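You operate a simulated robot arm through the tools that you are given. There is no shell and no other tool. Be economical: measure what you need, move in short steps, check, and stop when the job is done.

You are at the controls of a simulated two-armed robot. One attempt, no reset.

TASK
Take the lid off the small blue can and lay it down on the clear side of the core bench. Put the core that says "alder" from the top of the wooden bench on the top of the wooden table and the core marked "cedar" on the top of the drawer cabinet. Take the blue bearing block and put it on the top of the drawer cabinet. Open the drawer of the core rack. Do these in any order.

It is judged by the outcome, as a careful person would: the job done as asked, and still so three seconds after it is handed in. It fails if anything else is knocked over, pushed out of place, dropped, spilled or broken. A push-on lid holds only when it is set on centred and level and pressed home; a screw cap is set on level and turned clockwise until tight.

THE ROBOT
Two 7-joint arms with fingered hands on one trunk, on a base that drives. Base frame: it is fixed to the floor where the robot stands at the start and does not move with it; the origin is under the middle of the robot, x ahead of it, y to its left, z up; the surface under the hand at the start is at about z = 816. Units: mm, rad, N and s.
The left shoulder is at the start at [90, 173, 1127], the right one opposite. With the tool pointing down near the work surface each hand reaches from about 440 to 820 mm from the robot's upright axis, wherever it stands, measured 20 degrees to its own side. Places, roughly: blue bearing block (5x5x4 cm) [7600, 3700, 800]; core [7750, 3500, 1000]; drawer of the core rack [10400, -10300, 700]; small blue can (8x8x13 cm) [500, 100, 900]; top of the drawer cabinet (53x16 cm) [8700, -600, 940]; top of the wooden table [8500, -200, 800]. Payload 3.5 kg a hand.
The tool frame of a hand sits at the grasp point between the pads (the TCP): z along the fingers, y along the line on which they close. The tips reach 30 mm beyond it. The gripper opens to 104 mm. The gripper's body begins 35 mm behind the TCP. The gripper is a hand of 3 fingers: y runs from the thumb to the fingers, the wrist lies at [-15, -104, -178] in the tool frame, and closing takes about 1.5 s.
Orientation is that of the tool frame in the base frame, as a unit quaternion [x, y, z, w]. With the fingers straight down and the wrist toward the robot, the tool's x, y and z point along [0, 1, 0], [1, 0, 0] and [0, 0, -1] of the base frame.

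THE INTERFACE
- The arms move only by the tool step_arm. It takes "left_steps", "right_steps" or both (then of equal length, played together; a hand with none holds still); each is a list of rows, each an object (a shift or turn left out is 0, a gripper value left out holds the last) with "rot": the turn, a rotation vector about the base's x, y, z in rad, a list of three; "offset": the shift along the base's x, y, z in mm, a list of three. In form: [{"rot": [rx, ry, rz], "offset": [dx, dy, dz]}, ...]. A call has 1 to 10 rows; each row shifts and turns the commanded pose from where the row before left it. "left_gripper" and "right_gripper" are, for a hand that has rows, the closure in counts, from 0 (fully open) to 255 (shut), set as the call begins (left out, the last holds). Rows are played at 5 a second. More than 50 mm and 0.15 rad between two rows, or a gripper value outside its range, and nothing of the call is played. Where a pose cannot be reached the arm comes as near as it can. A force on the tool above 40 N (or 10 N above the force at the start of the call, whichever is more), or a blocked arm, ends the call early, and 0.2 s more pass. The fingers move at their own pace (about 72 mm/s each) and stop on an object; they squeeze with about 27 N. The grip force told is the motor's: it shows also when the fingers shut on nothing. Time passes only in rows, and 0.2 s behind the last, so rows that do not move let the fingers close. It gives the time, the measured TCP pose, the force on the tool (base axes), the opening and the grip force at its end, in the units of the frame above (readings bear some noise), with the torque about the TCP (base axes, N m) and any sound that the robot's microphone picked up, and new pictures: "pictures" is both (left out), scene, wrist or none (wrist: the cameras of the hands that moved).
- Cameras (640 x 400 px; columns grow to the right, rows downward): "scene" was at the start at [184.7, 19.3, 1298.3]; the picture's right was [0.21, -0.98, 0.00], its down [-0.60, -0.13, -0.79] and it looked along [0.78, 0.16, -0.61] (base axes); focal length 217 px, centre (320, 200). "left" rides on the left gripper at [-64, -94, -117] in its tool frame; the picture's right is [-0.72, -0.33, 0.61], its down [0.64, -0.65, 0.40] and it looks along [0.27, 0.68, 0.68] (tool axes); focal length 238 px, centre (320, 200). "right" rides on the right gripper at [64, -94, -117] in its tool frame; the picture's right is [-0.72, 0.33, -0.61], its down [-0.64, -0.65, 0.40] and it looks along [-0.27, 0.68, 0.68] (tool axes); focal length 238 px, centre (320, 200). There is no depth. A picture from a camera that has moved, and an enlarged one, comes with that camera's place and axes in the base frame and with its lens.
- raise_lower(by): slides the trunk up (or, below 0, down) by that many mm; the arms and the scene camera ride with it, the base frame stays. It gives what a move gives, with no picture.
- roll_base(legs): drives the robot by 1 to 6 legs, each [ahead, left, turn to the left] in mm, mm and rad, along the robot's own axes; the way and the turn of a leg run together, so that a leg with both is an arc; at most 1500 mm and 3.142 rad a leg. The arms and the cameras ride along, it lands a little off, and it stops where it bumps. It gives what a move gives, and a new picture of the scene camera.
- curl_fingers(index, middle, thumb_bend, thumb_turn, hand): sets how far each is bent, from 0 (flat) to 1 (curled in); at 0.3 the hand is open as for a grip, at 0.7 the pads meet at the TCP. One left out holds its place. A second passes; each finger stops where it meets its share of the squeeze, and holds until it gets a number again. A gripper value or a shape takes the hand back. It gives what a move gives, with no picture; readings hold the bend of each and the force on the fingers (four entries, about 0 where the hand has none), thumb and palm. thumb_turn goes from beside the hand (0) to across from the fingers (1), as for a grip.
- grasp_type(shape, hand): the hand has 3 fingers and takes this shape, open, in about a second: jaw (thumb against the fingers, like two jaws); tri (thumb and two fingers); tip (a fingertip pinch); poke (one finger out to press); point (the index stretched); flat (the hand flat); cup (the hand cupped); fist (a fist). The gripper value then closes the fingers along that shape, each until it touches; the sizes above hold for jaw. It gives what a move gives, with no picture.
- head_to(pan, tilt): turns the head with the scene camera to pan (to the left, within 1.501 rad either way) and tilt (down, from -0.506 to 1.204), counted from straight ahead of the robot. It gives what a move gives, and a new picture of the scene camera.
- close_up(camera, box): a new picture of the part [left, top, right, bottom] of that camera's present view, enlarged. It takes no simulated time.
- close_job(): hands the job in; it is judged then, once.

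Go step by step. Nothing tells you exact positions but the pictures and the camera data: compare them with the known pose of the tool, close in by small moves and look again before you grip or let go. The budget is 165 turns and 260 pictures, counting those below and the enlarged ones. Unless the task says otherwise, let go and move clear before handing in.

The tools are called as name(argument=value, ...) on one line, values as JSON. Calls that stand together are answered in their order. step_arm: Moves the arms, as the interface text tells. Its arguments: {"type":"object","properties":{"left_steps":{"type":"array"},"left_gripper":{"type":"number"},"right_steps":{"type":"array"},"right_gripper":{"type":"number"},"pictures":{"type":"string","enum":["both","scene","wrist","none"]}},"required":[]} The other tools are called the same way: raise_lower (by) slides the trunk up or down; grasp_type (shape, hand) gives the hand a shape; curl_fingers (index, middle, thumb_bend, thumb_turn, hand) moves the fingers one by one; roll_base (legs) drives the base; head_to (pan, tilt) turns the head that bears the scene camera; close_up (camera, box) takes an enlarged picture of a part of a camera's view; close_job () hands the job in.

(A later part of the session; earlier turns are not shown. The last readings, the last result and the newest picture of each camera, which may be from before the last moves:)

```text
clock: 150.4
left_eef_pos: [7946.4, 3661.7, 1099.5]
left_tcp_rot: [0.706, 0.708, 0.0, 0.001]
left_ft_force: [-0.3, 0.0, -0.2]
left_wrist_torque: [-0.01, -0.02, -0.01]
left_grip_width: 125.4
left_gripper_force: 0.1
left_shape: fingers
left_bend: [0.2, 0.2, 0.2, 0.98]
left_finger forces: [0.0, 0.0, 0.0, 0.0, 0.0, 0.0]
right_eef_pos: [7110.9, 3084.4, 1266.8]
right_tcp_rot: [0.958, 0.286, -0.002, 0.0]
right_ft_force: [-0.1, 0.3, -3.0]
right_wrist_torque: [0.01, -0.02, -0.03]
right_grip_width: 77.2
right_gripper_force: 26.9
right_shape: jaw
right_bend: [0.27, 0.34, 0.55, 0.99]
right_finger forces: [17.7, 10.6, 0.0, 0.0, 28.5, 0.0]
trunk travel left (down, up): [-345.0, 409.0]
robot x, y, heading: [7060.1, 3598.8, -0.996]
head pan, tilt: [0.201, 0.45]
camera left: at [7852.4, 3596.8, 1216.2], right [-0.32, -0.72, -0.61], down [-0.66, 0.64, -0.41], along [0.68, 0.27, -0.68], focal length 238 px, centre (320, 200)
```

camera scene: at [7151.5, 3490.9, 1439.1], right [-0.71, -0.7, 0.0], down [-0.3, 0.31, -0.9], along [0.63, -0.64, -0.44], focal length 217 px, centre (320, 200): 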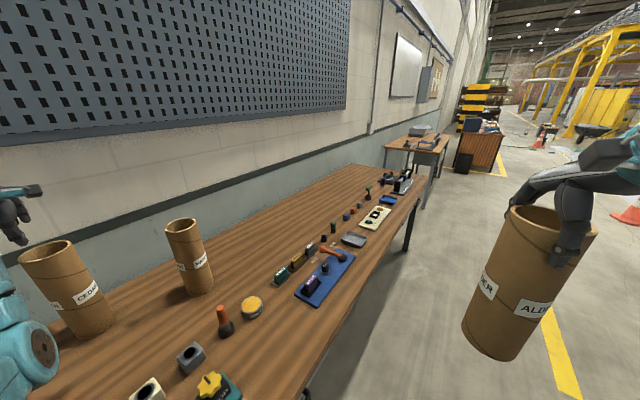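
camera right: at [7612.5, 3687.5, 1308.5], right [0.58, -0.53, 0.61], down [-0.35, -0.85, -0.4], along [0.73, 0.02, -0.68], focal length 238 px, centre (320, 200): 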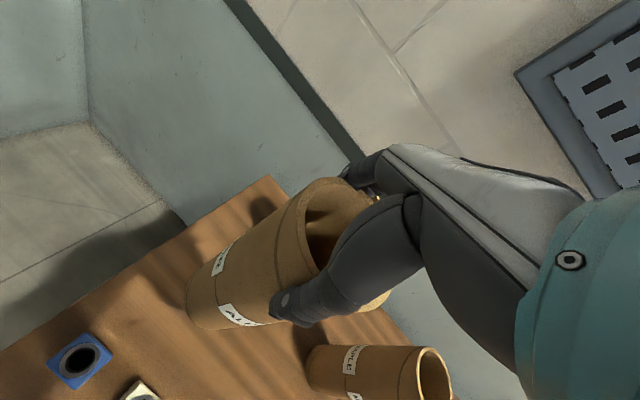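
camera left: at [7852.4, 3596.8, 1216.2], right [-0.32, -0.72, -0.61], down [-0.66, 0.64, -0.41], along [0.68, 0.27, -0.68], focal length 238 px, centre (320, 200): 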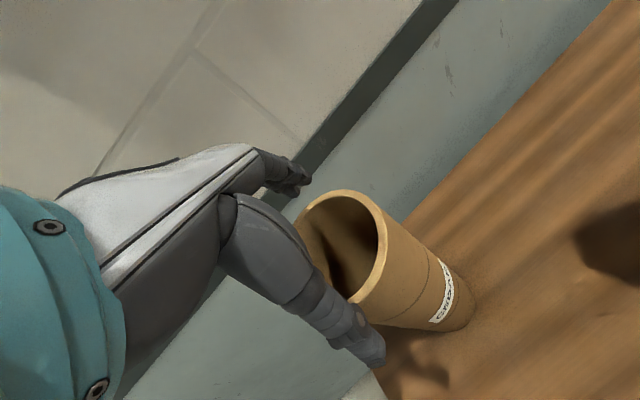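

step_arm(left_steps=[{"offset": [1, -2, -8]}, {"offset": [0, 0, -12]}, {"offset": [0, 0, -12]}, {"offset": [0, 0, -12]}, {"offset": [0, 0, -10]}, {}], pictures="wrist")

```text
clock: 151.5
left_eef_pos: [7948.5, 3664.1, 1064.9]
left_tcp_rot: [0.702, 0.712, 0.008, 0.015]
left_ft_force: [-8.0, 0.2, 29.0]
left_wrist_torque: [-0.15, 0.99, -0.12]
left_grip_width: 130.3
left_gripper_force: 14.9
left_shape: fingers
left_bend: [0.2, 0.2, 0.19, 0.98]
left_finger forces: [1.8, 0.0, 0.0, 0.1, 28.2, 0.0]
right_eef_pos: [7107.2, 3084.4, 1266.0]
right_tcp_rot: [0.958, 0.286, -0.001, -0.002]
right_ft_force: [0.3, 0.5, -3.3]
right_wrist_torque: [0.01, -0.05, 0.0]
right_grip_width: 77.5
right_gripper_force: 27.4
right_shape: jaw
right_bend: [0.27, 0.34, 0.55, 0.99]
right_finger forces: [17.9, 10.5, 0.0, 0.0, 28.7, 0.1]
trunk travel left (down, up): [-345.0, 409.0]
robot x, y, heading: [7060.1, 3602.8, -1.0]
head pan, tilt: [0.201, 0.45]
stopped in row 5 (left hand): the force on the tool passed its limit at 44 N (the readings are from after the stop); the commanded pose is now the measured one
camera left: at [7851.3, 3599.7, 1178.6], right [-0.3, -0.73, -0.62], down [-0.65, 0.63, -0.43], along [0.7, 0.27, -0.66], focal length 238 px, centre (320, 200)
```

left: 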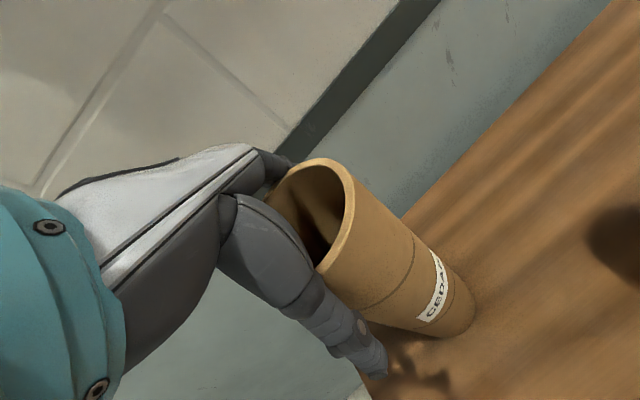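

The thumb landed on the near rim. I lift, check the core still stands as before, and shift back a bit.

step_arm(left_steps=[{"offset": [0, 0, 8]}, {"offset": [0, 0, 15]}, {"offset": [0, 0, 20], "rot": [0, 0.03, 0]}, {}], pictures="both")

```text
clock: 152.5
left_eef_pos: [7948.4, 3662.7, 1100.9]
left_tcp_rot: [0.704, 0.71, -0.007, -0.003]
left_ft_force: [0.2, 0.8, 0.4]
left_wrist_torque: [-0.02, 0.02, 0.0]
left_grip_width: 125.8
left_gripper_force: 0.0
left_shape: fingers
left_bend: [0.2, 0.2, 0.2, 0.98]
left_finger forces: [0.0, 0.0, 0.1, 0.0, 0.0, 0.1]
right_eef_pos: [7111.3, 3085.1, 1265.9]
right_tcp_rot: [0.958, 0.285, -0.002, -0.001]
right_ft_force: [0.4, -0.3, -2.2]
right_wrist_torque: [0.03, -0.04, -0.01]
right_grip_width: 77.3
right_gripper_force: 27.4
right_shape: jaw
right_bend: [0.27, 0.34, 0.55, 0.99]
right_finger forces: [17.9, 10.6, 0.1, 0.1, 28.6, 0.0]
trunk travel left (down, up): [-345.0, 409.0]
robot x, y, heading: [7056.1, 3599.0, -0.991]
head pan, tilt: [0.201, 0.45]
camera scene: at [7151.4, 3490.9, 1439.1], right [-0.71, -0.7, 0.0], down [-0.3, 0.31, -0.9], along [0.63, -0.64, -0.44], focal length 217 px, centre (320, 200)
camera left: at [7855.9, 3597.2, 1218.5], right [-0.33, -0.73, -0.6], down [-0.66, 0.63, -0.4], along [0.67, 0.27, -0.69], focal length 238 px, centre (320, 200)
```

scene: 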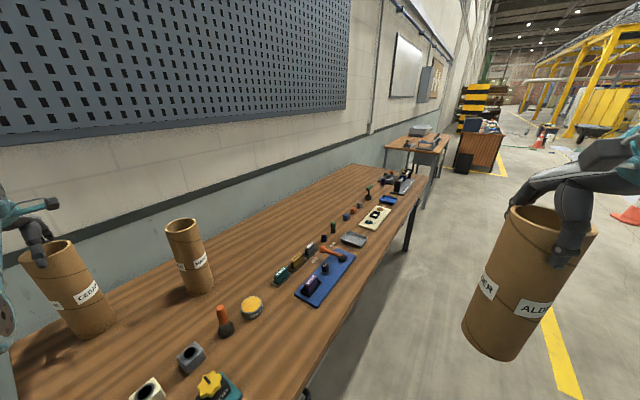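
left: 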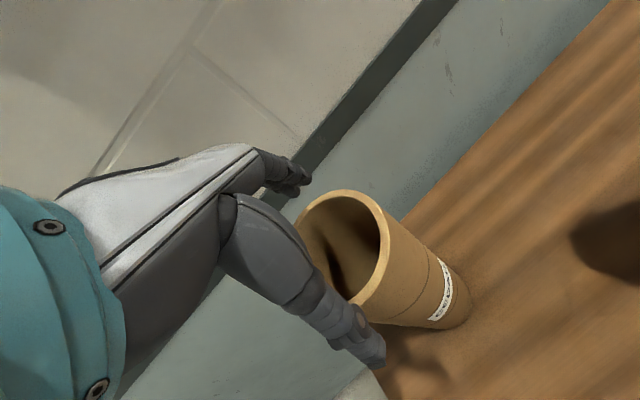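

Re-solving all views consistently gives cedar's rim at z≈1085 (taller than alder), axis ≈(7935, 3653). I recentre and descend to grip there.

step_arm(left_steps=[{"offset": [0, 0, 25], "rot": [0, -0.014, 0]}, {"offset": [-13, -10, 0]}, {}], pictures="none")

curl_fingers(hand="left", index=0.14, middle=0.14, thumb_bend=0.18)

step_arm(left_steps=[{"offset": [0, 0, -12]}, {"offset": [0, 0, -12]}, {"offset": [0, 0, -12]}, {"offset": [0, 0, -10]}, {"offset": [0, 0, -8]}, {}], pictures="wrist")

```text
clock: 153.3
left_eef_pos: [7933.4, 3652.4, 1124.9]
left_tcp_rot: [0.703, 0.711, -0.002, 0.003]
left_ft_force: [-0.9, -1.4, 0.9]
left_wrist_torque: [0.01, -0.01, 0.0]
left_grip_width: 126.1
left_gripper_force: 0.1
left_shape: fingers
left_bend: [0.2, 0.2, 0.2, 0.98]
left_finger forces: [0.1, 0.0, 0.0, 0.0, 0.1, 0.0]
right_eef_pos: [7110.1, 3085.3, 1266.2]
right_tcp_rot: [0.958, 0.285, -0.001, -0.001]
right_ft_force: [0.8, 0.1, -2.9]
right_wrist_torque: [0.04, -0.04, 0.01]
right_grip_width: 77.6
right_gripper_force: 27.3
right_shape: jaw
right_bend: [0.27, 0.34, 0.55, 0.99]
right_finger forces: [17.9, 10.6, 0.0, 0.0, 28.6, 0.0]
trunk travel left (down, up): [-345.0, 409.0]
robot x, y, heading: [7058.8, 3601.6, -0.993]
head pan, tilt: [0.201, 0.45]
```

```text
clock: 154.3
left_eef_pos: [7933.9, 3652.6, 1124.9]
left_tcp_rot: [0.704, 0.71, -0.001, 0.004]
left_ft_force: [-0.1, -0.2, 1.1]
left_wrist_torque: [0.01, 0.04, 0.0]
left_grip_width: 135.0
left_gripper_force: 0.1
left_shape: fingers
left_bend: [0.14, 0.14, 0.18, 0.98]
left_finger forces: [0.0, 0.0, 0.0, 0.1, 0.0, 0.1]
right_eef_pos: [7110.6, 3084.4, 1265.6]
right_tcp_rot: [0.958, 0.286, -0.001, 0.0]
right_ft_force: [0.7, -0.2, -2.4]
right_wrist_torque: [0.03, -0.01, 0.02]
right_grip_width: 77.7
right_gripper_force: 26.7
right_shape: jaw
right_bend: [0.27, 0.34, 0.55, 0.99]
right_finger forces: [17.9, 10.4, 0.0, 0.0, 28.6, 0.0]
trunk travel left (down, up): [-345.0, 409.0]
robot x, y, heading: [7055.0, 3597.3, -0.996]
head pan, tilt: [0.201, 0.45]
```

```text
clock: 155.7
left_eef_pos: [7935.3, 3653.0, 1071.0]
left_tcp_rot: [0.704, 0.71, -0.002, 0.004]
left_ft_force: [-0.8, 0.0, 0.2]
left_wrist_torque: [-0.01, -0.01, 0.0]
left_grip_width: 134.4
left_gripper_force: 0.2
left_shape: fingers
left_bend: [0.14, 0.14, 0.18, 0.98]
left_finger forces: [0.1, 0.1, 0.0, 0.0, 0.0, 0.1]
right_eef_pos: [7110.4, 3086.1, 1266.8]
right_tcp_rot: [0.958, 0.286, -0.001, -0.001]
right_ft_force: [0.7, -0.2, -3.1]
right_wrist_torque: [0.02, -0.02, 0.02]
right_grip_width: 77.5
right_gripper_force: 26.8
right_shape: jaw
right_bend: [0.27, 0.34, 0.55, 0.99]
right_finger forces: [17.9, 10.7, 0.0, 0.0, 28.6, 0.1]
trunk travel left (down, up): [-345.0, 409.0]
robot x, y, heading: [7056.8, 3601.1, -0.997]
head pan, tilt: [0.201, 0.45]
camera left: at [7841.3, 3587.3, 1187.4], right [-0.32, -0.73, -0.61], down [-0.66, 0.63, -0.41], along [0.68, 0.27, -0.68], focal length 238 px, centre (320, 200)
```

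left: 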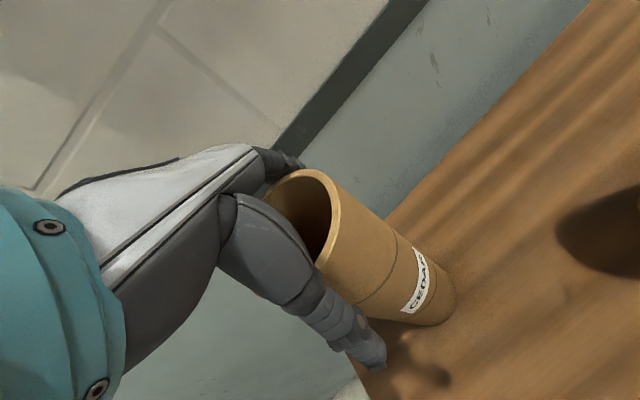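

No contact while straddling the core. I close the left hand on it.

step_arm(left_steps=[{}, {}, {}, {}, {}, {}, {}], left_gripper=255, pictures="wrist")

```text
clock: 157.3
left_eef_pos: [7935.5, 3652.0, 1072.0]
left_tcp_rot: [0.704, 0.71, -0.001, 0.005]
left_ft_force: [2.8, -0.7, 5.5]
left_wrist_torque: [-0.08, -0.65, -0.15]
left_grip_width: 79.7
left_gripper_force: 27.5
left_shape: jaw
left_bend: [0.25, 0.35, 0.51, 0.98]
left_finger forces: [21.9, 13.0, 0.1, 0.0, 31.8, 0.0]
right_eef_pos: [7110.1, 3085.6, 1268.1]
right_tcp_rot: [0.958, 0.286, 0.0, -0.001]
right_ft_force: [-0.7, 0.3, -3.0]
right_wrist_torque: [0.06, -0.01, 0.02]
right_grip_width: 77.8
right_gripper_force: 26.3
right_shape: jaw
right_bend: [0.27, 0.34, 0.55, 0.99]
right_finger forces: [17.9, 10.5, 0.0, 0.1, 28.5, 0.0]
trunk travel left (down, up): [-345.0, 409.0]
robot x, y, heading: [7053.5, 3599.9, -1.002]
head pan, tilt: [0.201, 0.45]
camera left: at [7841.0, 3587.0, 1187.9], right [-0.32, -0.73, -0.61], down [-0.66, 0.63, -0.41], along [0.68, 0.27, -0.68], focal length 238 px, centre (320, 200)
```

left: 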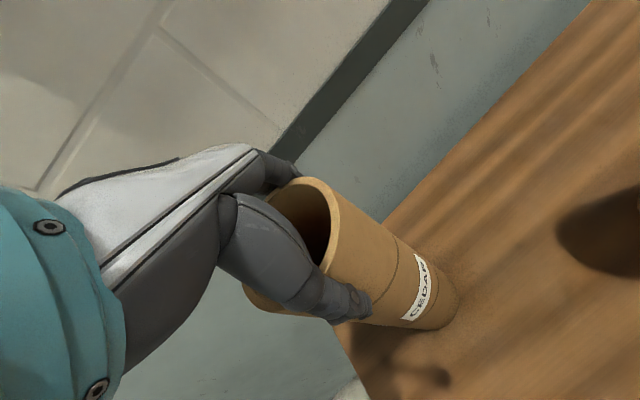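

Cedar is gripped (22/13/32 N). I lift it and draw it back over the bench toward me.

step_arm(left_steps=[{"offset": [0, 0, 8]}, {"offset": [0, 0, 15]}, {"offset": [-5, 0, 25]}, {"offset": [-15, 0, 35]}, {"offset": [-20, 0, 40]}, {"offset": [-30, 0, 35]}, {"offset": [-40, 0, 20]}, {"offset": [-45, 0, 0]}, {}], pictures="both")

```text
clock: 159.3
left_eef_pos: [7779.6, 3651.5, 1248.9]
left_tcp_rot: [0.703, 0.711, -0.002, 0.002]
left_ft_force: [0.1, -0.2, -4.4]
left_wrist_torque: [-0.06, 0.02, 0.0]
left_grip_width: 78.6
left_gripper_force: 26.5
left_shape: jaw
left_bend: [0.27, 0.36, 0.51, 0.98]
left_finger forces: [17.3, 12.5, 0.0, 0.0, 28.9, 0.0]
right_eef_pos: [7112.0, 3084.4, 1266.1]
right_tcp_rot: [0.958, 0.285, -0.002, -0.002]
right_ft_force: [0.2, -0.1, -2.7]
right_wrist_torque: [0.04, -0.03, -0.02]
right_grip_width: 77.4
right_gripper_force: 26.4
right_shape: jaw
right_bend: [0.27, 0.34, 0.55, 0.99]
right_finger forces: [17.8, 10.5, 0.0, 0.0, 28.6, 0.0]
trunk travel left (down, up): [-345.0, 409.0]
robot x, y, heading: [7058.3, 3596.7, -0.992]
head pan, tilt: [0.201, 0.45]
camera scene: at [7152.6, 3490.6, 1438.9], right [-0.71, -0.7, 0.0], down [-0.31, 0.31, -0.9], along [0.63, -0.64, -0.44], focal length 217 px, centre (320, 200)
camera left: at [7686.7, 3586.7, 1365.0], right [-0.32, -0.73, -0.61], down [-0.66, 0.63, -0.41], along [0.68, 0.27, -0.68], focal length 238 px, centre (320, 200)
```

scene: 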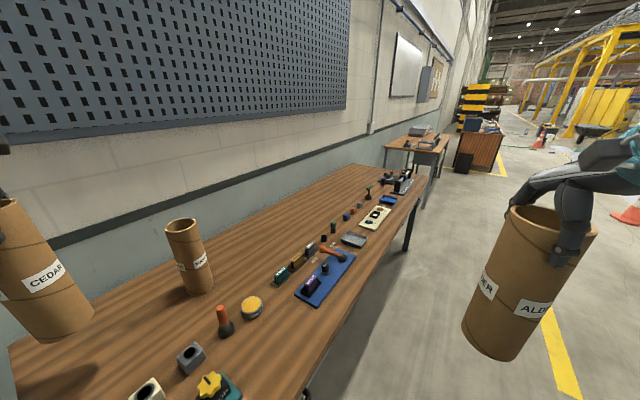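
left: 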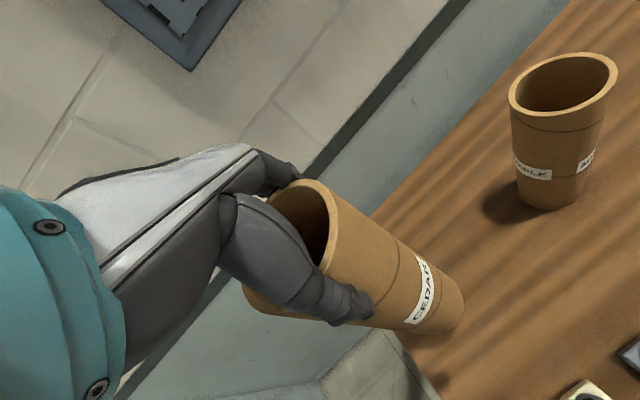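

Both cores are in hand. I tuck the left hand to its normal carrying place in front of the robot, then back away from the bench.

step_arm(left_steps=[{"offset": [-40, 0, 10]}, {"offset": [-40, 0, 10]}, {"offset": [-30, -35, 10], "rot": [0, 0, -0.14]}, {"offset": [-25, -40, 0], "rot": [0, 0, -0.14]}, {"offset": [-25, -40, 0], "rot": [0, 0, -0.14]}, {"offset": [-25, -40, 0], "rot": [0, 0, -0.14]}, {"offset": [0, -40, 0], "rot": [0, 0, -0.14]}, {"offset": [0, -40, 0], "rot": [0, 0, -0.14]}, {"offset": [0, -40, 0], "rot": [0, 0, -0.14]}, {}], pictures="none")

roll_base(legs=[[-245, -377, 0], [0, 0, 0.0]])

```text
clock: 161.5
left_eef_pos: [7602.2, 3405.9, 1274.0]
left_tcp_rot: [0.955, 0.296, -0.003, 0.002]
left_ft_force: [-0.6, -0.2, -3.4]
left_wrist_torque: [-0.05, 0.01, 0.0]
left_grip_width: 78.2
left_gripper_force: 27.2
left_shape: jaw
left_bend: [0.27, 0.36, 0.51, 0.98]
left_finger forces: [16.2, 12.5, 0.0, 0.0, 26.9, 0.0]
left hand out of reach, approached as far as the arm can: row 2, 3
right_eef_pos: [7111.5, 3085.6, 1267.2]
right_tcp_rot: [0.958, 0.286, -0.001, -0.001]
right_ft_force: [-0.2, 0.1, -2.8]
right_wrist_torque: [0.01, -0.04, 0.0]
right_grip_width: 77.6
right_gripper_force: 26.9
right_shape: jaw
right_bend: [0.27, 0.34, 0.55, 0.99]
right_finger forces: [17.8, 10.6, 0.0, 0.0, 28.5, 0.0]
trunk travel left (down, up): [-345.0, 409.0]
robot x, y, heading: [7057.6, 3600.3, -0.997]
head pan, tilt: [0.201, 0.45]
```

```text
clock: 164.6
left_eef_pos: [7153.7, 3411.4, 1273.2]
left_tcp_rot: [0.954, 0.299, -0.003, 0.002]
left_ft_force: [0.5, 0.7, -3.5]
left_wrist_torque: [-0.01, 0.04, 0.0]
left_grip_width: 78.5
left_gripper_force: 26.9
left_shape: jaw
left_bend: [0.27, 0.36, 0.51, 0.98]
left_finger forces: [16.1, 12.5, 0.1, 0.0, 26.8, 0.0]
right_eef_pos: [6663.6, 3088.3, 1267.7]
right_tcp_rot: [0.958, 0.288, -0.001, -0.001]
right_ft_force: [-0.4, 0.7, -2.9]
right_wrist_torque: [0.03, 0.0, 0.01]
right_grip_width: 77.5
right_gripper_force: 27.1
right_shape: jaw
right_bend: [0.27, 0.34, 0.55, 0.99]
right_finger forces: [18.0, 10.6, 0.0, 0.1, 28.5, 0.0]
trunk travel left (down, up): [-345.0, 409.0]
robot x, y, heading: [6604.6, 3603.9, -0.997]
head pan, tilt: [0.201, 0.45]
camera scene: at [6702.2, 3494.8, 1439.0], right [-0.71, -0.7, 0.0], down [-0.31, 0.31, -0.9], along [0.63, -0.64, -0.44], focal length 217 px, centre (320, 200)
```

scene: 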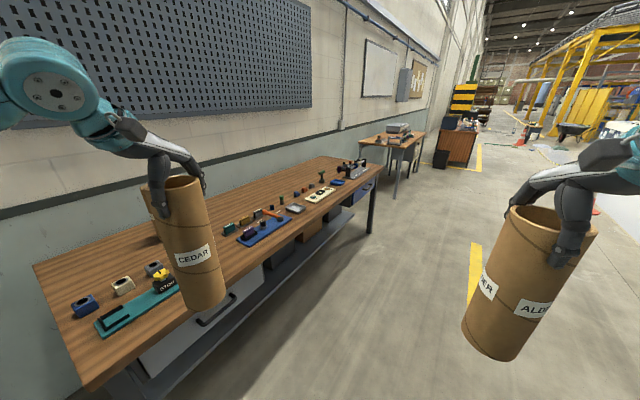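

I turn to face the far wall again and drive right toward the wooden table and drawer cabinet.

roll_base(legs=[[0, 0, 0.997], [0, -1250, 0], [50, -1250, 0], [50, -1200, 0]])

head_to(pan=0.0, tilt=0.4)

```text
clock: 184.9
left_eef_pos: [7153.6, 268.2, 1273.6]
left_tcp_rot: [0.697, 0.717, -0.002, 0.002]
left_ft_force: [-0.2, -0.2, -3.0]
left_wrist_torque: [0.0, -0.01, 0.01]
left_grip_width: 78.3
left_gripper_force: 26.9
left_shape: jaw
left_bend: [0.27, 0.37, 0.51, 0.98]
left_finger forces: [15.9, 11.5, 0.1, 0.0, 25.8, 0.0]
right_eef_pos: [7158.6, -316.9, 1266.8]
right_tcp_rot: [0.704, 0.711, -0.001, 0.0]
right_ft_force: [-0.6, -0.1, -2.5]
right_wrist_torque: [0.0, 0.01, 0.01]
right_grip_width: 77.4
right_gripper_force: 27.2
right_shape: jaw
right_bend: [0.27, 0.34, 0.56, 0.99]
right_finger forces: [17.3, 10.6, 0.0, 0.1, 27.8, 0.0]
trunk travel left (down, up): [-345.0, 409.0]
robot x, y, heading: [6700.7, -84.0, 0.005]
head pan, tilt: [0.201, 0.45]
camera scene: at [6839.9, -63.0, 1439.1], right [0.2, -0.98, 0.0], down [-0.43, -0.09, -0.9], along [0.88, 0.18, -0.44], focal length 217 px, centre (320, 200)
```

scene: 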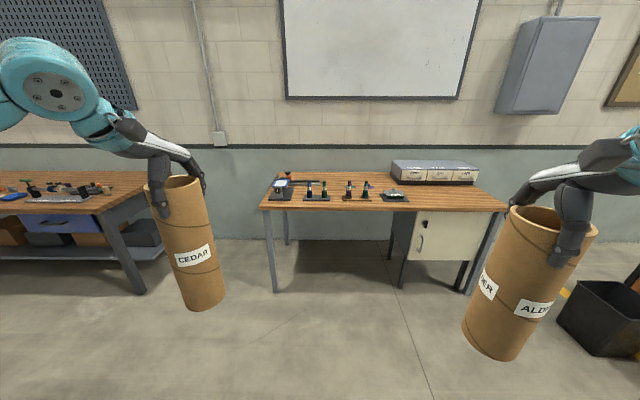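

```text
clock: 185.7
left_eef_pos: [7153.2, 269.7, 1273.9]
left_tcp_rot: [0.696, 0.718, -0.003, 0.002]
left_ft_force: [-0.5, -0.2, -2.8]
left_wrist_torque: [-0.02, 0.01, -0.02]
left_grip_width: 78.0
left_gripper_force: 26.9
left_shape: jaw
left_bend: [0.27, 0.37, 0.51, 0.98]
left_finger forces: [15.8, 11.7, 0.0, 0.1, 25.7, 0.0]
right_eef_pos: [7158.3, -317.0, 1266.9]
right_tcp_rot: [0.705, 0.71, -0.002, -0.001]
right_ft_force: [0.0, 0.5, -3.3]
right_wrist_torque: [0.03, 0.0, -0.03]
right_grip_width: 77.3
right_gripper_force: 27.2
right_shape: jaw
right_bend: [0.27, 0.34, 0.56, 0.99]
right_finger forces: [17.5, 10.5, 0.0, 0.0, 27.9, 0.1]
trunk travel left (down, up): [-345.0, 409.0]
robot x, y, heading: [6698.5, -81.9, 0.005]
head pan, tilt: [0.0, 0.4]
camera scene: at [6842.5, -80.9, 1443.7], right [0.0, -1.0, 0.0], down [-0.39, 0.0, -0.92], along [0.92, 0.0, -0.39], focal length 217 px, centre (320, 200)
```

scene: 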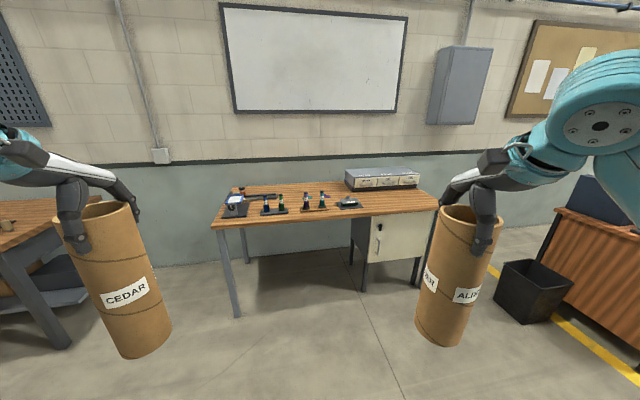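

I see the wooden table with the drawer cabinet at its back right. Zooming.

close_up(camera="scene", box=[200, 155, 450, 245])

```text
2.56 times, centred on (325, 200) of scene
camera zoom: at [6842.5, -80.9, 1443.7], right [0.0, -1.0, 0.0], down [-0.39, 0.0, -0.92], along [0.92, 0.0, -0.39], focal length 556 px, centre (307, 200)
```

zoom: 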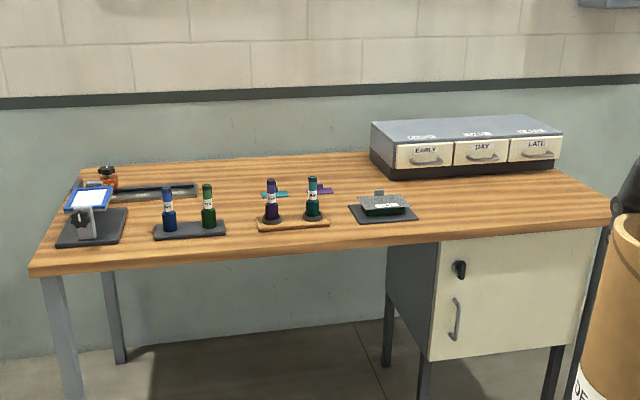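

The table front edge runs slightly oblique (x≈7950 at y=540 to x≈8205 at y=-890); the cabinet's top is around (8640, -620), z≈940. I approach with the hands raised.

raise_lower(by=120)

roll_base(legs=[[950, -380, 0]])

head_to(pan=0.0, tilt=0.7)

```text
clock: 187.2
left_eef_pos: [7154.6, 270.2, 1393.4]
left_tcp_rot: [0.697, 0.717, -0.002, 0.002]
left_ft_force: [0.6, 0.7, -2.7]
left_wrist_torque: [-0.02, -0.04, 0.01]
left_grip_width: 78.1
left_gripper_force: 27.0
left_shape: jaw
left_bend: [0.28, 0.37, 0.51, 0.98]
left_finger forces: [15.9, 11.5, 0.0, 0.1, 25.5, 0.1]
right_eef_pos: [7158.5, -317.2, 1385.6]
right_tcp_rot: [0.704, 0.71, -0.002, -0.001]
right_ft_force: [0.6, -1.0, -3.1]
right_wrist_torque: [0.03, 0.0, -0.02]
right_grip_width: 77.3
right_gripper_force: 27.0
right_shape: jaw
right_bend: [0.27, 0.34, 0.56, 0.99]
right_finger forces: [17.5, 10.6, 0.1, 0.0, 27.8, 0.1]
trunk travel left (down, up): [-465.0, 289.0]
robot x, y, heading: [6694.7, -80.6, -0.001]
head pan, tilt: [0.0, 0.4]
```

```text
clock: 192.4
left_eef_pos: [8088.0, -109.9, 1393.2]
left_tcp_rot: [0.7, 0.714, -0.002, 0.003]
left_ft_force: [-0.1, 0.2, -3.1]
left_wrist_torque: [-0.05, -0.01, 0.01]
left_grip_width: 78.1
left_gripper_force: 27.1
left_shape: jaw
left_bend: [0.28, 0.37, 0.51, 0.98]
left_finger forces: [15.9, 11.6, 0.0, 0.0, 25.5, 0.0]
right_eef_pos: [8087.6, -696.2, 1386.6]
right_tcp_rot: [0.707, 0.708, -0.001, 0.0]
right_ft_force: [-0.1, 0.5, -2.9]
right_wrist_torque: [0.04, -0.02, 0.01]
right_grip_width: 77.4
right_gripper_force: 26.7
right_shape: jaw
right_bend: [0.27, 0.34, 0.56, 0.99]
right_finger forces: [17.5, 10.5, 0.0, 0.0, 27.8, 0.0]
trunk travel left (down, up): [-465.0, 289.0]
robot x, y, heading: [7627.1, -455.2, -0.007]
head pan, tilt: [0.0, 0.4]
camera scene: at [7746.3, -457.2, 1564.7], right [-0.01, -1.0, 0.0], down [-0.39, 0.0, -0.92], along [0.92, -0.01, -0.39], focal length 217 px, centre (320, 200)
```

scene: 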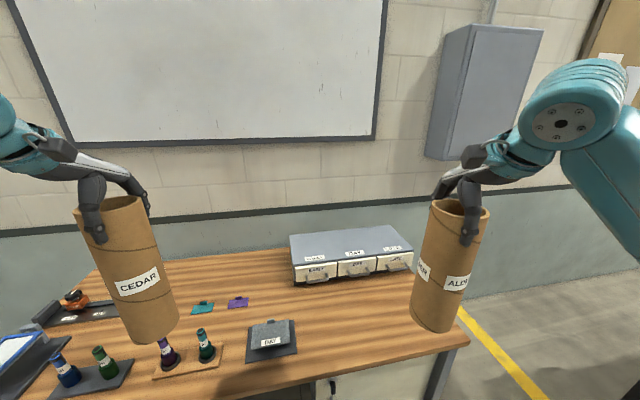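

```text
clock: 193.2
left_eef_pos: [8088.2, -109.5, 1394.6]
left_tcp_rot: [0.7, 0.714, -0.003, 0.002]
left_ft_force: [1.0, -0.3, -4.6]
left_wrist_torque: [0.0, -0.01, 0.0]
left_grip_width: 78.2
left_gripper_force: 27.0
left_shape: jaw
left_bend: [0.28, 0.37, 0.51, 0.98]
left_finger forces: [15.8, 11.6, 0.0, 0.0, 25.5, 0.1]
right_eef_pos: [8087.3, -696.2, 1386.5]
right_tcp_rot: [0.707, 0.707, -0.001, 0.0]
right_ft_force: [0.2, 0.7, -2.8]
right_wrist_torque: [0.01, 0.0, 0.01]
right_grip_width: 77.0
right_gripper_force: 27.6
right_shape: jaw
right_bend: [0.27, 0.34, 0.56, 0.99]
right_finger forces: [17.4, 10.5, 0.0, 0.0, 27.7, 0.0]
trunk travel left (down, up): [-465.0, 289.0]
robot x, y, heading: [7629.7, -459.1, -0.01]
head pan, tilt: [0.0, 0.7]
camera scene: at [7738.5, -457.1, 1537.9], right [-0.01, -1.0, 0.0], down [-0.64, 0.0, -0.77], along [0.77, 0.0, -0.64], focal length 217 px, centre (320, 200)
```

scene: 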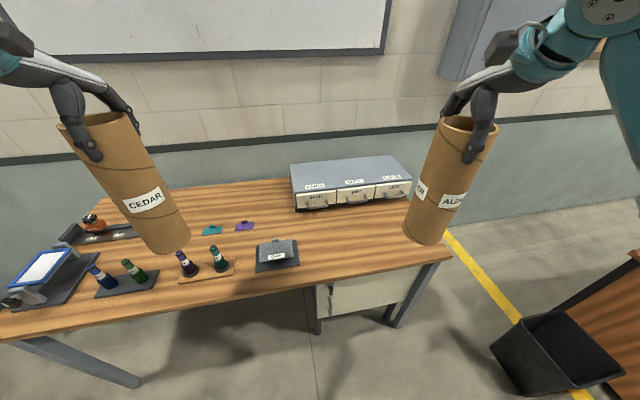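

close_up(camera="scene", box=[270, 140, 460, 280])

```text
2.86 times, centred on (365, 210) of scene
camera zoom: at [7738.5, -457.1, 1537.9], right [-0.01, -1.0, 0.0], down [-0.64, 0.0, -0.77], along [0.77, 0.0, -0.64], focal length 620 px, centre (191, 171)
```

zoom: 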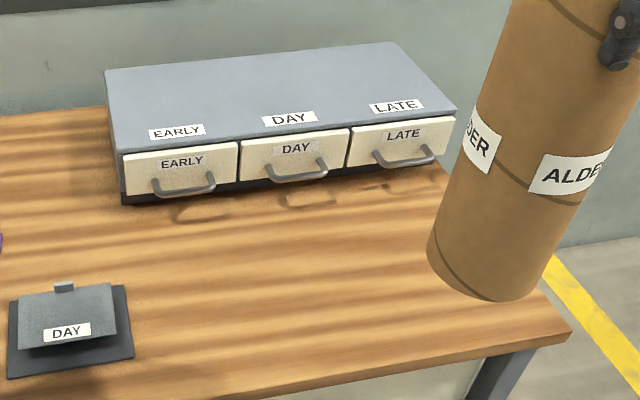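

Cabinet top spans roughly from front-left (8480, -352) to back-right (8850, -870), z≈945. I'll set cedar at ≈(8665, -550) using the same stance that worked before (base turned right so the left shoulder leads).

roll_base(legs=[[176, -148, 0], [0, 0, -0.98]])

head_to(pan=0.9, tilt=0.6)

```text
clock: 197.4
left_eef_pos: [8345.0, -799.4, 1394.9]
left_tcp_rot: [0.954, 0.301, -0.004, 0.001]
left_ft_force: [-0.7, 0.3, -3.0]
left_wrist_torque: [-0.01, 0.0, -0.03]
left_grip_width: 77.9
left_gripper_force: 27.4
left_shape: jaw
left_bend: [0.28, 0.37, 0.51, 0.98]
left_finger forces: [15.4, 11.5, 0.0, 0.0, 24.7, 0.0]
right_eef_pos: [7857.7, -1124.6, 1386.8]
right_tcp_rot: [0.957, 0.289, -0.001, 0.0]
right_ft_force: [0.1, 0.1, -3.0]
right_wrist_torque: [0.01, -0.02, -0.01]
right_grip_width: 77.1
right_gripper_force: 27.1
right_shape: jaw
right_bend: [0.27, 0.34, 0.56, 0.99]
right_finger forces: [17.2, 10.3, 0.0, 0.1, 27.3, 0.0]
trunk travel left (down, up): [-465.0, 289.0]
robot x, y, heading: [7800.7, -610.9, -0.989]
head pan, tilt: [0.0, 0.7]
camera scene: at [7860.5, -700.8, 1537.9], right [-0.83, -0.55, 0.0], down [-0.35, 0.54, -0.76], along [0.42, -0.64, -0.64], focal length 217 px, centre (320, 200)
```

scene: 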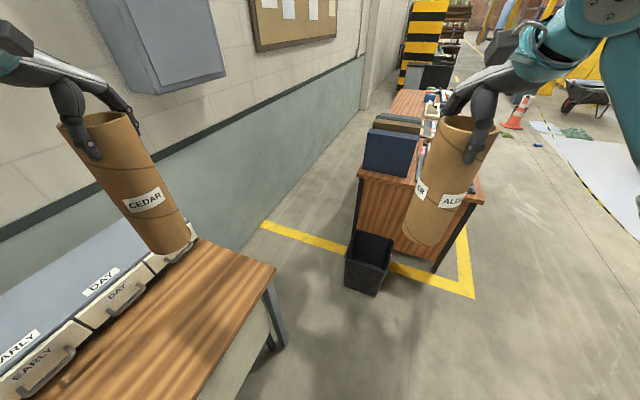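

```text
clock: 198.6
left_eef_pos: [8345.0, -799.6, 1393.8]
left_tcp_rot: [0.954, 0.301, -0.003, 0.001]
left_ft_force: [0.2, 0.0, -3.1]
left_wrist_torque: [-0.06, 0.04, 0.0]
left_grip_width: 77.7
left_gripper_force: 27.3
left_shape: jaw
left_bend: [0.28, 0.37, 0.51, 0.98]
left_finger forces: [15.4, 11.4, 0.0, 0.1, 24.8, 0.0]
right_eef_pos: [7857.8, -1123.5, 1387.1]
right_tcp_rot: [0.957, 0.289, -0.001, 0.0]
right_ft_force: [1.5, 0.8, -3.1]
right_wrist_torque: [0.03, -0.04, 0.03]
right_grip_width: 77.1
right_gripper_force: 26.9
right_shape: jaw
right_bend: [0.27, 0.34, 0.56, 0.99]
right_finger forces: [17.1, 10.5, 0.0, 0.0, 27.3, 0.1]
trunk travel left (down, up): [-465.0, 289.0]
robot x, y, heading: [7799.3, -608.1, -0.984]
head pan, tilt: [0.901, 0.6]
camera scene: at [7901.8, -637.6, 1546.5], right [-0.09, -1.0, 0.0], down [-0.56, 0.05, -0.82], along [0.82, -0.07, -0.57], focal length 217 px, centre (320, 200)
```

scene: 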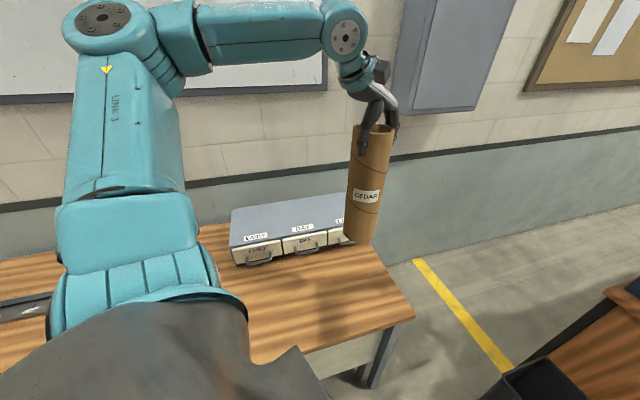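

I swing the left hand with cedar out over the cabinet, turning the hand to face ahead.

step_arm(left_steps=[{"offset": [20, 35, -10], "rot": [0, 0, 0.1]}, {"offset": [20, 35, -10], "rot": [0, 0, 0.1]}, {"offset": [30, 30, -10], "rot": [0, 0, 0.1]}, {"offset": [30, 30, -10], "rot": [0, 0, 0.1]}, {"offset": [35, 25, -10], "rot": [0, 0, 0.1]}, {"offset": [35, 25, -10], "rot": [0, 0, 0.1]}, {"offset": [35, 25, -10], "rot": [0, 0, 0.1]}, {"offset": [35, 25, -10], "rot": [0, 0, 0.1]}, {"offset": [40, 15, -10], "rot": [0, 0, 0.09]}, {"offset": [40, 5, -5], "rot": [0, 0, 0.09]}], pictures="both")

```text
clock: 200.8
left_eef_pos: [8662.9, -550.1, 1297.1]
left_tcp_rot: [0.701, 0.713, -0.002, 0.004]
left_ft_force: [0.2, -0.1, -3.1]
left_wrist_torque: [-0.08, -0.04, 0.0]
left_grip_width: 77.8
left_gripper_force: 26.9
left_shape: jaw
left_bend: [0.28, 0.37, 0.51, 0.98]
left_finger forces: [14.8, 11.0, 0.0, 0.1, 23.9, 0.0]
right_eef_pos: [7858.4, -1125.6, 1386.3]
right_tcp_rot: [0.957, 0.29, -0.002, -0.002]
right_ft_force: [-0.4, -0.4, -3.7]
right_wrist_torque: [0.03, -0.03, -0.01]
right_grip_width: 77.2
right_gripper_force: 26.7
right_shape: jaw
right_bend: [0.27, 0.34, 0.56, 0.99]
right_finger forces: [17.1, 10.2, 0.1, 0.1, 27.3, 0.0]
trunk travel left (down, up): [-465.0, 289.0]
robot x, y, heading: [7799.6, -610.2, -0.984]
head pan, tilt: [0.901, 0.6]
camera scene: at [7903.3, -639.2, 1546.3], right [-0.09, -1.0, 0.0], down [-0.56, 0.05, -0.82], along [0.82, -0.07, -0.57], focal length 217 px, centre (320, 200)
camera left: at [8570.9, -616.0, 1415.1], right [-0.31, -0.73, -0.61], down [-0.66, 0.63, -0.41], along [0.68, 0.28, -0.68], focal length 238 px, centre (320, 200)
```

scene: 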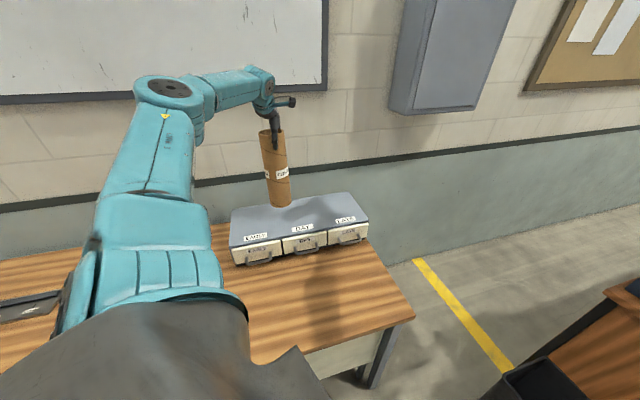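
left: 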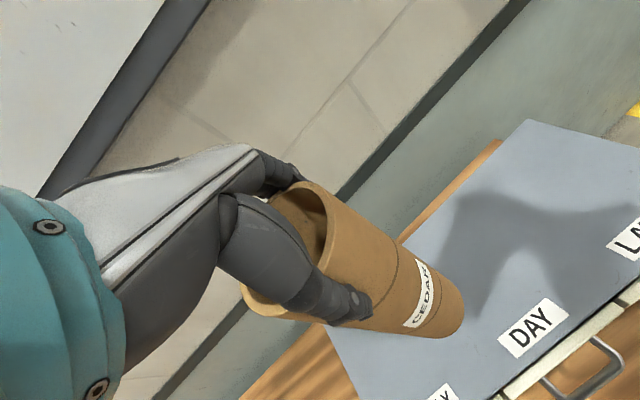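

Cedar is above the middle of the cabinet top. Lowering, first faster, then in small steps until contact.

step_arm(left_steps=[{"offset": [0, 0, -20]}, {"offset": [0, 0, -20]}, {"offset": [0, 0, -12]}, {"offset": [0, 0, -6]}, {}], pictures="wrist")

close_up(camera="scene", box=[220, 120, 380, 270])

```text
clock: 202.0
left_eef_pos: [8664.0, -547.9, 1241.5]
left_tcp_rot: [0.7, 0.714, -0.002, 0.002]
left_ft_force: [1.0, 0.3, -3.7]
left_wrist_torque: [-0.02, -0.02, 0.05]
left_grip_width: 77.6
left_gripper_force: 26.3
left_shape: jaw
left_bend: [0.28, 0.37, 0.51, 0.99]
left_finger forces: [14.7, 11.1, 0.0, 0.1, 23.8, 0.1]
right_eef_pos: [7856.4, -1124.3, 1386.5]
right_tcp_rot: [0.957, 0.289, -0.001, -0.001]
right_ft_force: [0.5, -0.1, -3.8]
right_wrist_torque: [0.0, -0.02, -0.01]
right_grip_width: 77.4
right_gripper_force: 27.0
right_shape: jaw
right_bend: [0.27, 0.34, 0.56, 0.99]
right_finger forces: [17.2, 10.4, 0.0, 0.1, 27.4, 0.0]
trunk travel left (down, up): [-465.0, 289.0]
robot x, y, heading: [7799.2, -612.9, -0.984]
head pan, tilt: [0.901, 0.6]
camera left: at [8571.0, -613.6, 1357.1], right [-0.31, -0.73, -0.61], down [-0.67, 0.62, -0.41], along [0.68, 0.28, -0.68], focal length 238 px, centre (320, 200)
```

left: 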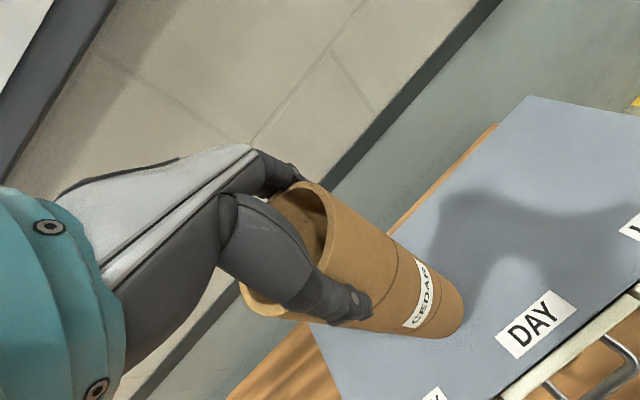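

```text
2.67 times, centred on (300, 195) of scene
camera zoom: at [7901.8, -637.3, 1546.5], right [-0.09, -1.0, 0.0], down [-0.56, 0.05, -0.82], along [0.82, -0.07, -0.57], focal length 579 px, centre (373, 213)
```

zoom: 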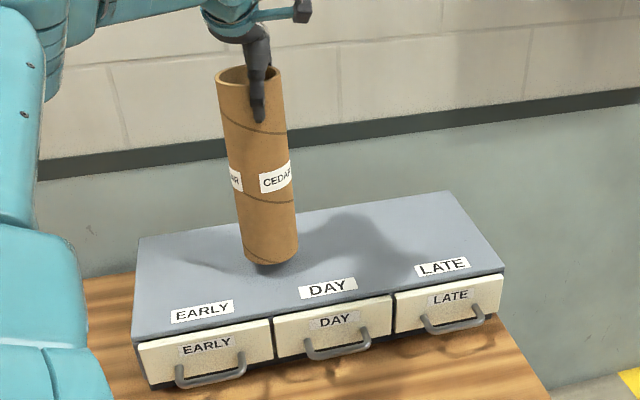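

step_arm(left_steps=[{"offset": [0, 0, -5]}, {"offset": [0, 0, -4]}, {"offset": [0, 0, -3]}, {"offset": [0, 0, -3]}, {}], pictures="none")

close_up(camera="scene", box=[220, 120, 380, 270])

```text
clock: 203.2
left_eef_pos: [8664.4, -547.4, 1226.4]
left_tcp_rot: [0.702, 0.713, -0.002, 0.001]
left_ft_force: [0.4, 1.0, -3.6]
left_wrist_torque: [-0.03, -0.03, 0.02]
left_grip_width: 77.7
left_gripper_force: 26.8
left_shape: jaw
left_bend: [0.28, 0.37, 0.51, 0.99]
left_finger forces: [14.7, 11.2, 0.0, 0.0, 23.7, 0.1]
right_eef_pos: [7857.9, -1125.3, 1386.9]
right_tcp_rot: [0.957, 0.29, -0.001, 0.0]
right_ft_force: [-0.2, -0.2, -2.3]
right_wrist_torque: [0.03, 0.03, -0.01]
right_grip_width: 77.3
right_gripper_force: 26.9
right_shape: jaw
right_bend: [0.27, 0.34, 0.56, 0.99]
right_finger forces: [17.2, 10.4, 0.0, 0.1, 27.2, 0.0]
trunk travel left (down, up): [-465.0, 289.0]
robot x, y, heading: [7797.8, -611.9, -0.991]
head pan, tilt: [0.901, 0.6]
```

```text
2.67 times, centred on (300, 195) of scene
camera zoom: at [7902.0, -637.4, 1546.5], right [-0.09, -1.0, 0.0], down [-0.56, 0.05, -0.82], along [0.82, -0.07, -0.57], focal length 579 px, centre (373, 213)
```

zoom: 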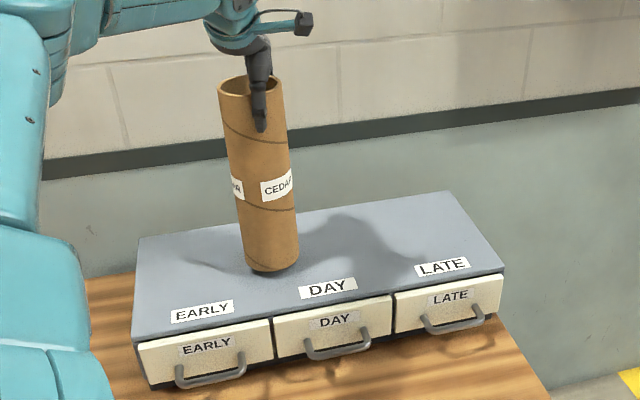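

step_arm(left_steps=[{"offset": [0, 0, -2]}, {"offset": [0, 0, -2]}, {"offset": [0, 0, -2]}, {"offset": [0, 0, -2]}, {}], pictures="none")

```text
clock: 204.4
left_eef_pos: [8665.3, -548.5, 1217.4]
left_tcp_rot: [0.7, 0.714, -0.002, 0.002]
left_ft_force: [-0.6, -0.7, -3.7]
left_wrist_torque: [-0.06, 0.0, 0.01]
left_grip_width: 77.8
left_gripper_force: 26.5
left_shape: jaw
left_bend: [0.28, 0.37, 0.51, 0.99]
left_finger forces: [14.7, 11.1, 0.0, 0.0, 23.8, 0.0]
right_eef_pos: [7857.7, -1123.7, 1385.7]
right_tcp_rot: [0.957, 0.29, -0.002, -0.002]
right_ft_force: [-0.1, -0.2, -3.5]
right_wrist_torque: [-0.01, -0.05, 0.02]
right_grip_width: 77.0
right_gripper_force: 27.2
right_shape: jaw
right_bend: [0.27, 0.34, 0.56, 0.99]
right_finger forces: [17.2, 10.4, 0.1, 0.0, 27.2, 0.0]
trunk travel left (down, up): [-465.0, 289.0]
robot x, y, heading: [7797.3, -607.6, -0.987]
head pan, tilt: [0.901, 0.6]
```

step_arm(left_steps=[{"offset": [0, 0, -2]}, {"offset": [0, 0, -2]}, {"offset": [0, 0, -1]}, {"offset": [0, 0, -1]}, {}], pictures="none")

close_up(camera="scene", box=[240, 120, 320, 220])

```text
clock: 205.6
left_eef_pos: [8666.3, -547.6, 1211.2]
left_tcp_rot: [0.7, 0.714, -0.003, 0.003]
left_ft_force: [-0.3, 0.4, -2.7]
left_wrist_torque: [-0.03, -0.02, 0.01]
left_grip_width: 78.1
left_gripper_force: 27.6
left_shape: jaw
left_bend: [0.28, 0.37, 0.51, 0.99]
left_finger forces: [14.6, 11.1, 0.0, 0.0, 23.6, 0.0]
right_eef_pos: [7858.3, -1123.4, 1386.8]
right_tcp_rot: [0.957, 0.29, -0.001, -0.002]
right_ft_force: [0.7, 0.8, -3.1]
right_wrist_torque: [0.02, -0.03, 0.0]
right_grip_width: 77.3
right_gripper_force: 26.9
right_shape: jaw
right_bend: [0.27, 0.34, 0.56, 0.99]
right_finger forces: [17.2, 10.5, 0.0, 0.1, 27.3, 0.0]
trunk travel left (down, up): [-465.0, 289.0]
robot x, y, heading: [7800.0, -611.7, -0.993]
head pan, tilt: [0.901, 0.6]
```

```text
4.00 times, centred on (280, 170) of scene
camera zoom: at [7902.0, -637.4, 1546.5], right [-0.09, -1.0, 0.0], down [-0.56, 0.05, -0.82], along [0.82, -0.07, -0.57], focal length 868 px, centre (480, 320)
```

zoom: 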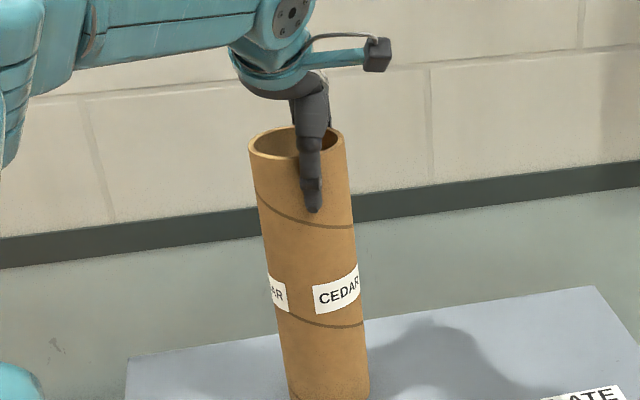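

step_arm(left_steps=[{"offset": [0, 0, -2]}, {"offset": [0, 0, -2]}, {"offset": [0, 0, -1]}, {"offset": [0, 0, -1]}, {"offset": [0, 0, -1]}, {}], pictures="none")

close_up(camera="scene", box=[220, 170, 340, 250])

```text
clock: 207.0
left_eef_pos: [8662.9, -551.5, 1209.0]
left_tcp_rot: [0.7, 0.714, 0.0, 0.006]
left_ft_force: [-1.8, -2.0, 19.4]
left_wrist_torque: [0.08, -0.17, 0.03]
left_grip_width: 77.3
left_gripper_force: 26.6
left_shape: jaw
left_bend: [0.28, 0.37, 0.51, 0.99]
left_finger forces: [15.4, 12.0, 0.0, 0.0, 27.7, 0.1]
right_eef_pos: [7854.4, -1124.9, 1387.1]
right_tcp_rot: [0.957, 0.29, 0.0, -0.001]
right_ft_force: [0.2, 0.6, -2.7]
right_wrist_torque: [0.03, -0.03, 0.01]
right_grip_width: 77.3
right_gripper_force: 27.2
right_shape: jaw
right_bend: [0.27, 0.34, 0.56, 0.99]
right_finger forces: [17.2, 10.3, 0.0, 0.1, 27.3, 0.1]
trunk travel left (down, up): [-465.0, 289.0]
robot x, y, heading: [7801.1, -606.3, -0.986]
head pan, tilt: [0.901, 0.6]
```

```text
5.00 times, centred on (280, 210) of scene
camera zoom: at [7898.0, -638.0, 1546.9], right [-0.09, -1.0, 0.0], down [-0.56, 0.05, -0.83], along [0.82, -0.07, -0.56], focal length 1085 px, centre (520, 150)
```

zoom: 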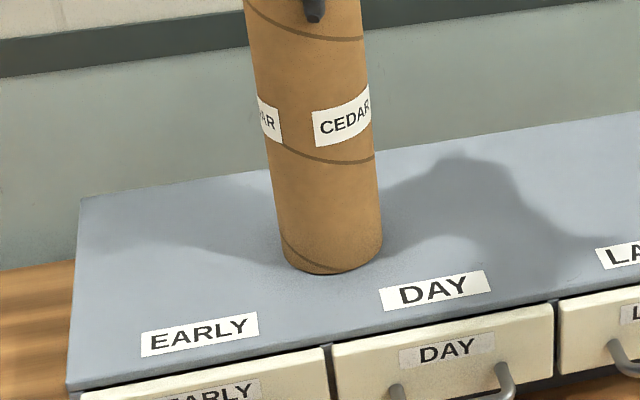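

Contact (19 N). I relieve the pressure, open the fingers wide and rise clear.

step_arm(left_steps=[{"offset": [0, 0, 2]}, {"offset": [0, 0, 1]}, {}], pictures="none")

curl_fingers(hand="left", index=0.15, middle=0.15, thumb_bend=0.2)

close_up(camera="left", box=[160, 100, 560, 400])

```text
clock: 207.8
left_eef_pos: [8662.3, -549.9, 1208.5]
left_tcp_rot: [0.7, 0.714, -0.001, 0.003]
left_ft_force: [-1.4, -2.1, 13.9]
left_wrist_torque: [-0.03, -0.35, -0.05]
left_grip_width: 77.1
left_gripper_force: 27.1
left_shape: jaw
left_bend: [0.28, 0.37, 0.51, 0.98]
left_finger forces: [15.7, 12.6, 0.0, 0.1, 27.1, 0.1]
right_eef_pos: [7855.4, -1126.0, 1386.3]
right_tcp_rot: [0.957, 0.29, 0.0, -0.001]
right_ft_force: [0.7, -0.2, -2.2]
right_wrist_torque: [0.04, -0.04, 0.01]
right_grip_width: 77.0
right_gripper_force: 26.7
right_shape: jaw
right_bend: [0.27, 0.34, 0.56, 0.99]
right_finger forces: [17.2, 10.4, 0.0, 0.0, 27.4, 0.1]
trunk travel left (down, up): [-465.0, 289.0]
robot x, y, heading: [7800.8, -607.2, -0.987]
head pan, tilt: [0.901, 0.6]
```

```text
clock: 208.8
left_eef_pos: [8665.1, -548.1, 1207.9]
left_tcp_rot: [0.7, 0.714, -0.002, 0.003]
left_ft_force: [0.3, 0.2, -0.1]
left_wrist_torque: [-0.02, -0.03, 0.0]
left_grip_width: 131.8
left_gripper_force: 0.0
left_shape: fingers
left_bend: [0.15, 0.15, 0.2, 1.0]
left_finger forces: [0.0, 0.0, 0.0, 0.0, 0.3, 0.1]
right_eef_pos: [7856.6, -1123.8, 1386.4]
right_tcp_rot: [0.957, 0.29, -0.001, -0.001]
right_ft_force: [0.6, 0.9, -3.2]
right_wrist_torque: [0.02, -0.03, 0.03]
right_grip_width: 77.1
right_gripper_force: 26.8
right_shape: jaw
right_bend: [0.27, 0.34, 0.56, 0.99]
right_finger forces: [17.2, 10.5, 0.0, 0.0, 27.2, 0.0]
trunk travel left (down, up): [-465.0, 289.0]
robot x, y, heading: [7797.7, -610.7, -0.988]
head pan, tilt: [0.901, 0.6]
```

```text
1.33 times, centred on (360, 250) of left
camera zoom: at [8571.5, -614.5, 1324.4], right [-0.31, -0.73, -0.61], down [-0.66, 0.63, -0.41], along [0.68, 0.28, -0.68], focal length 318 px, centre (267, 133)
```

zoom: 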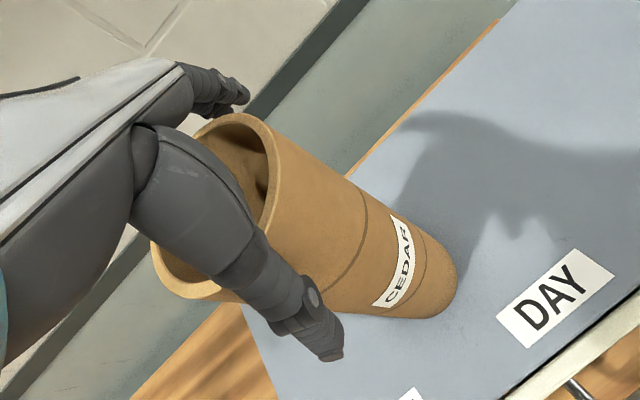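

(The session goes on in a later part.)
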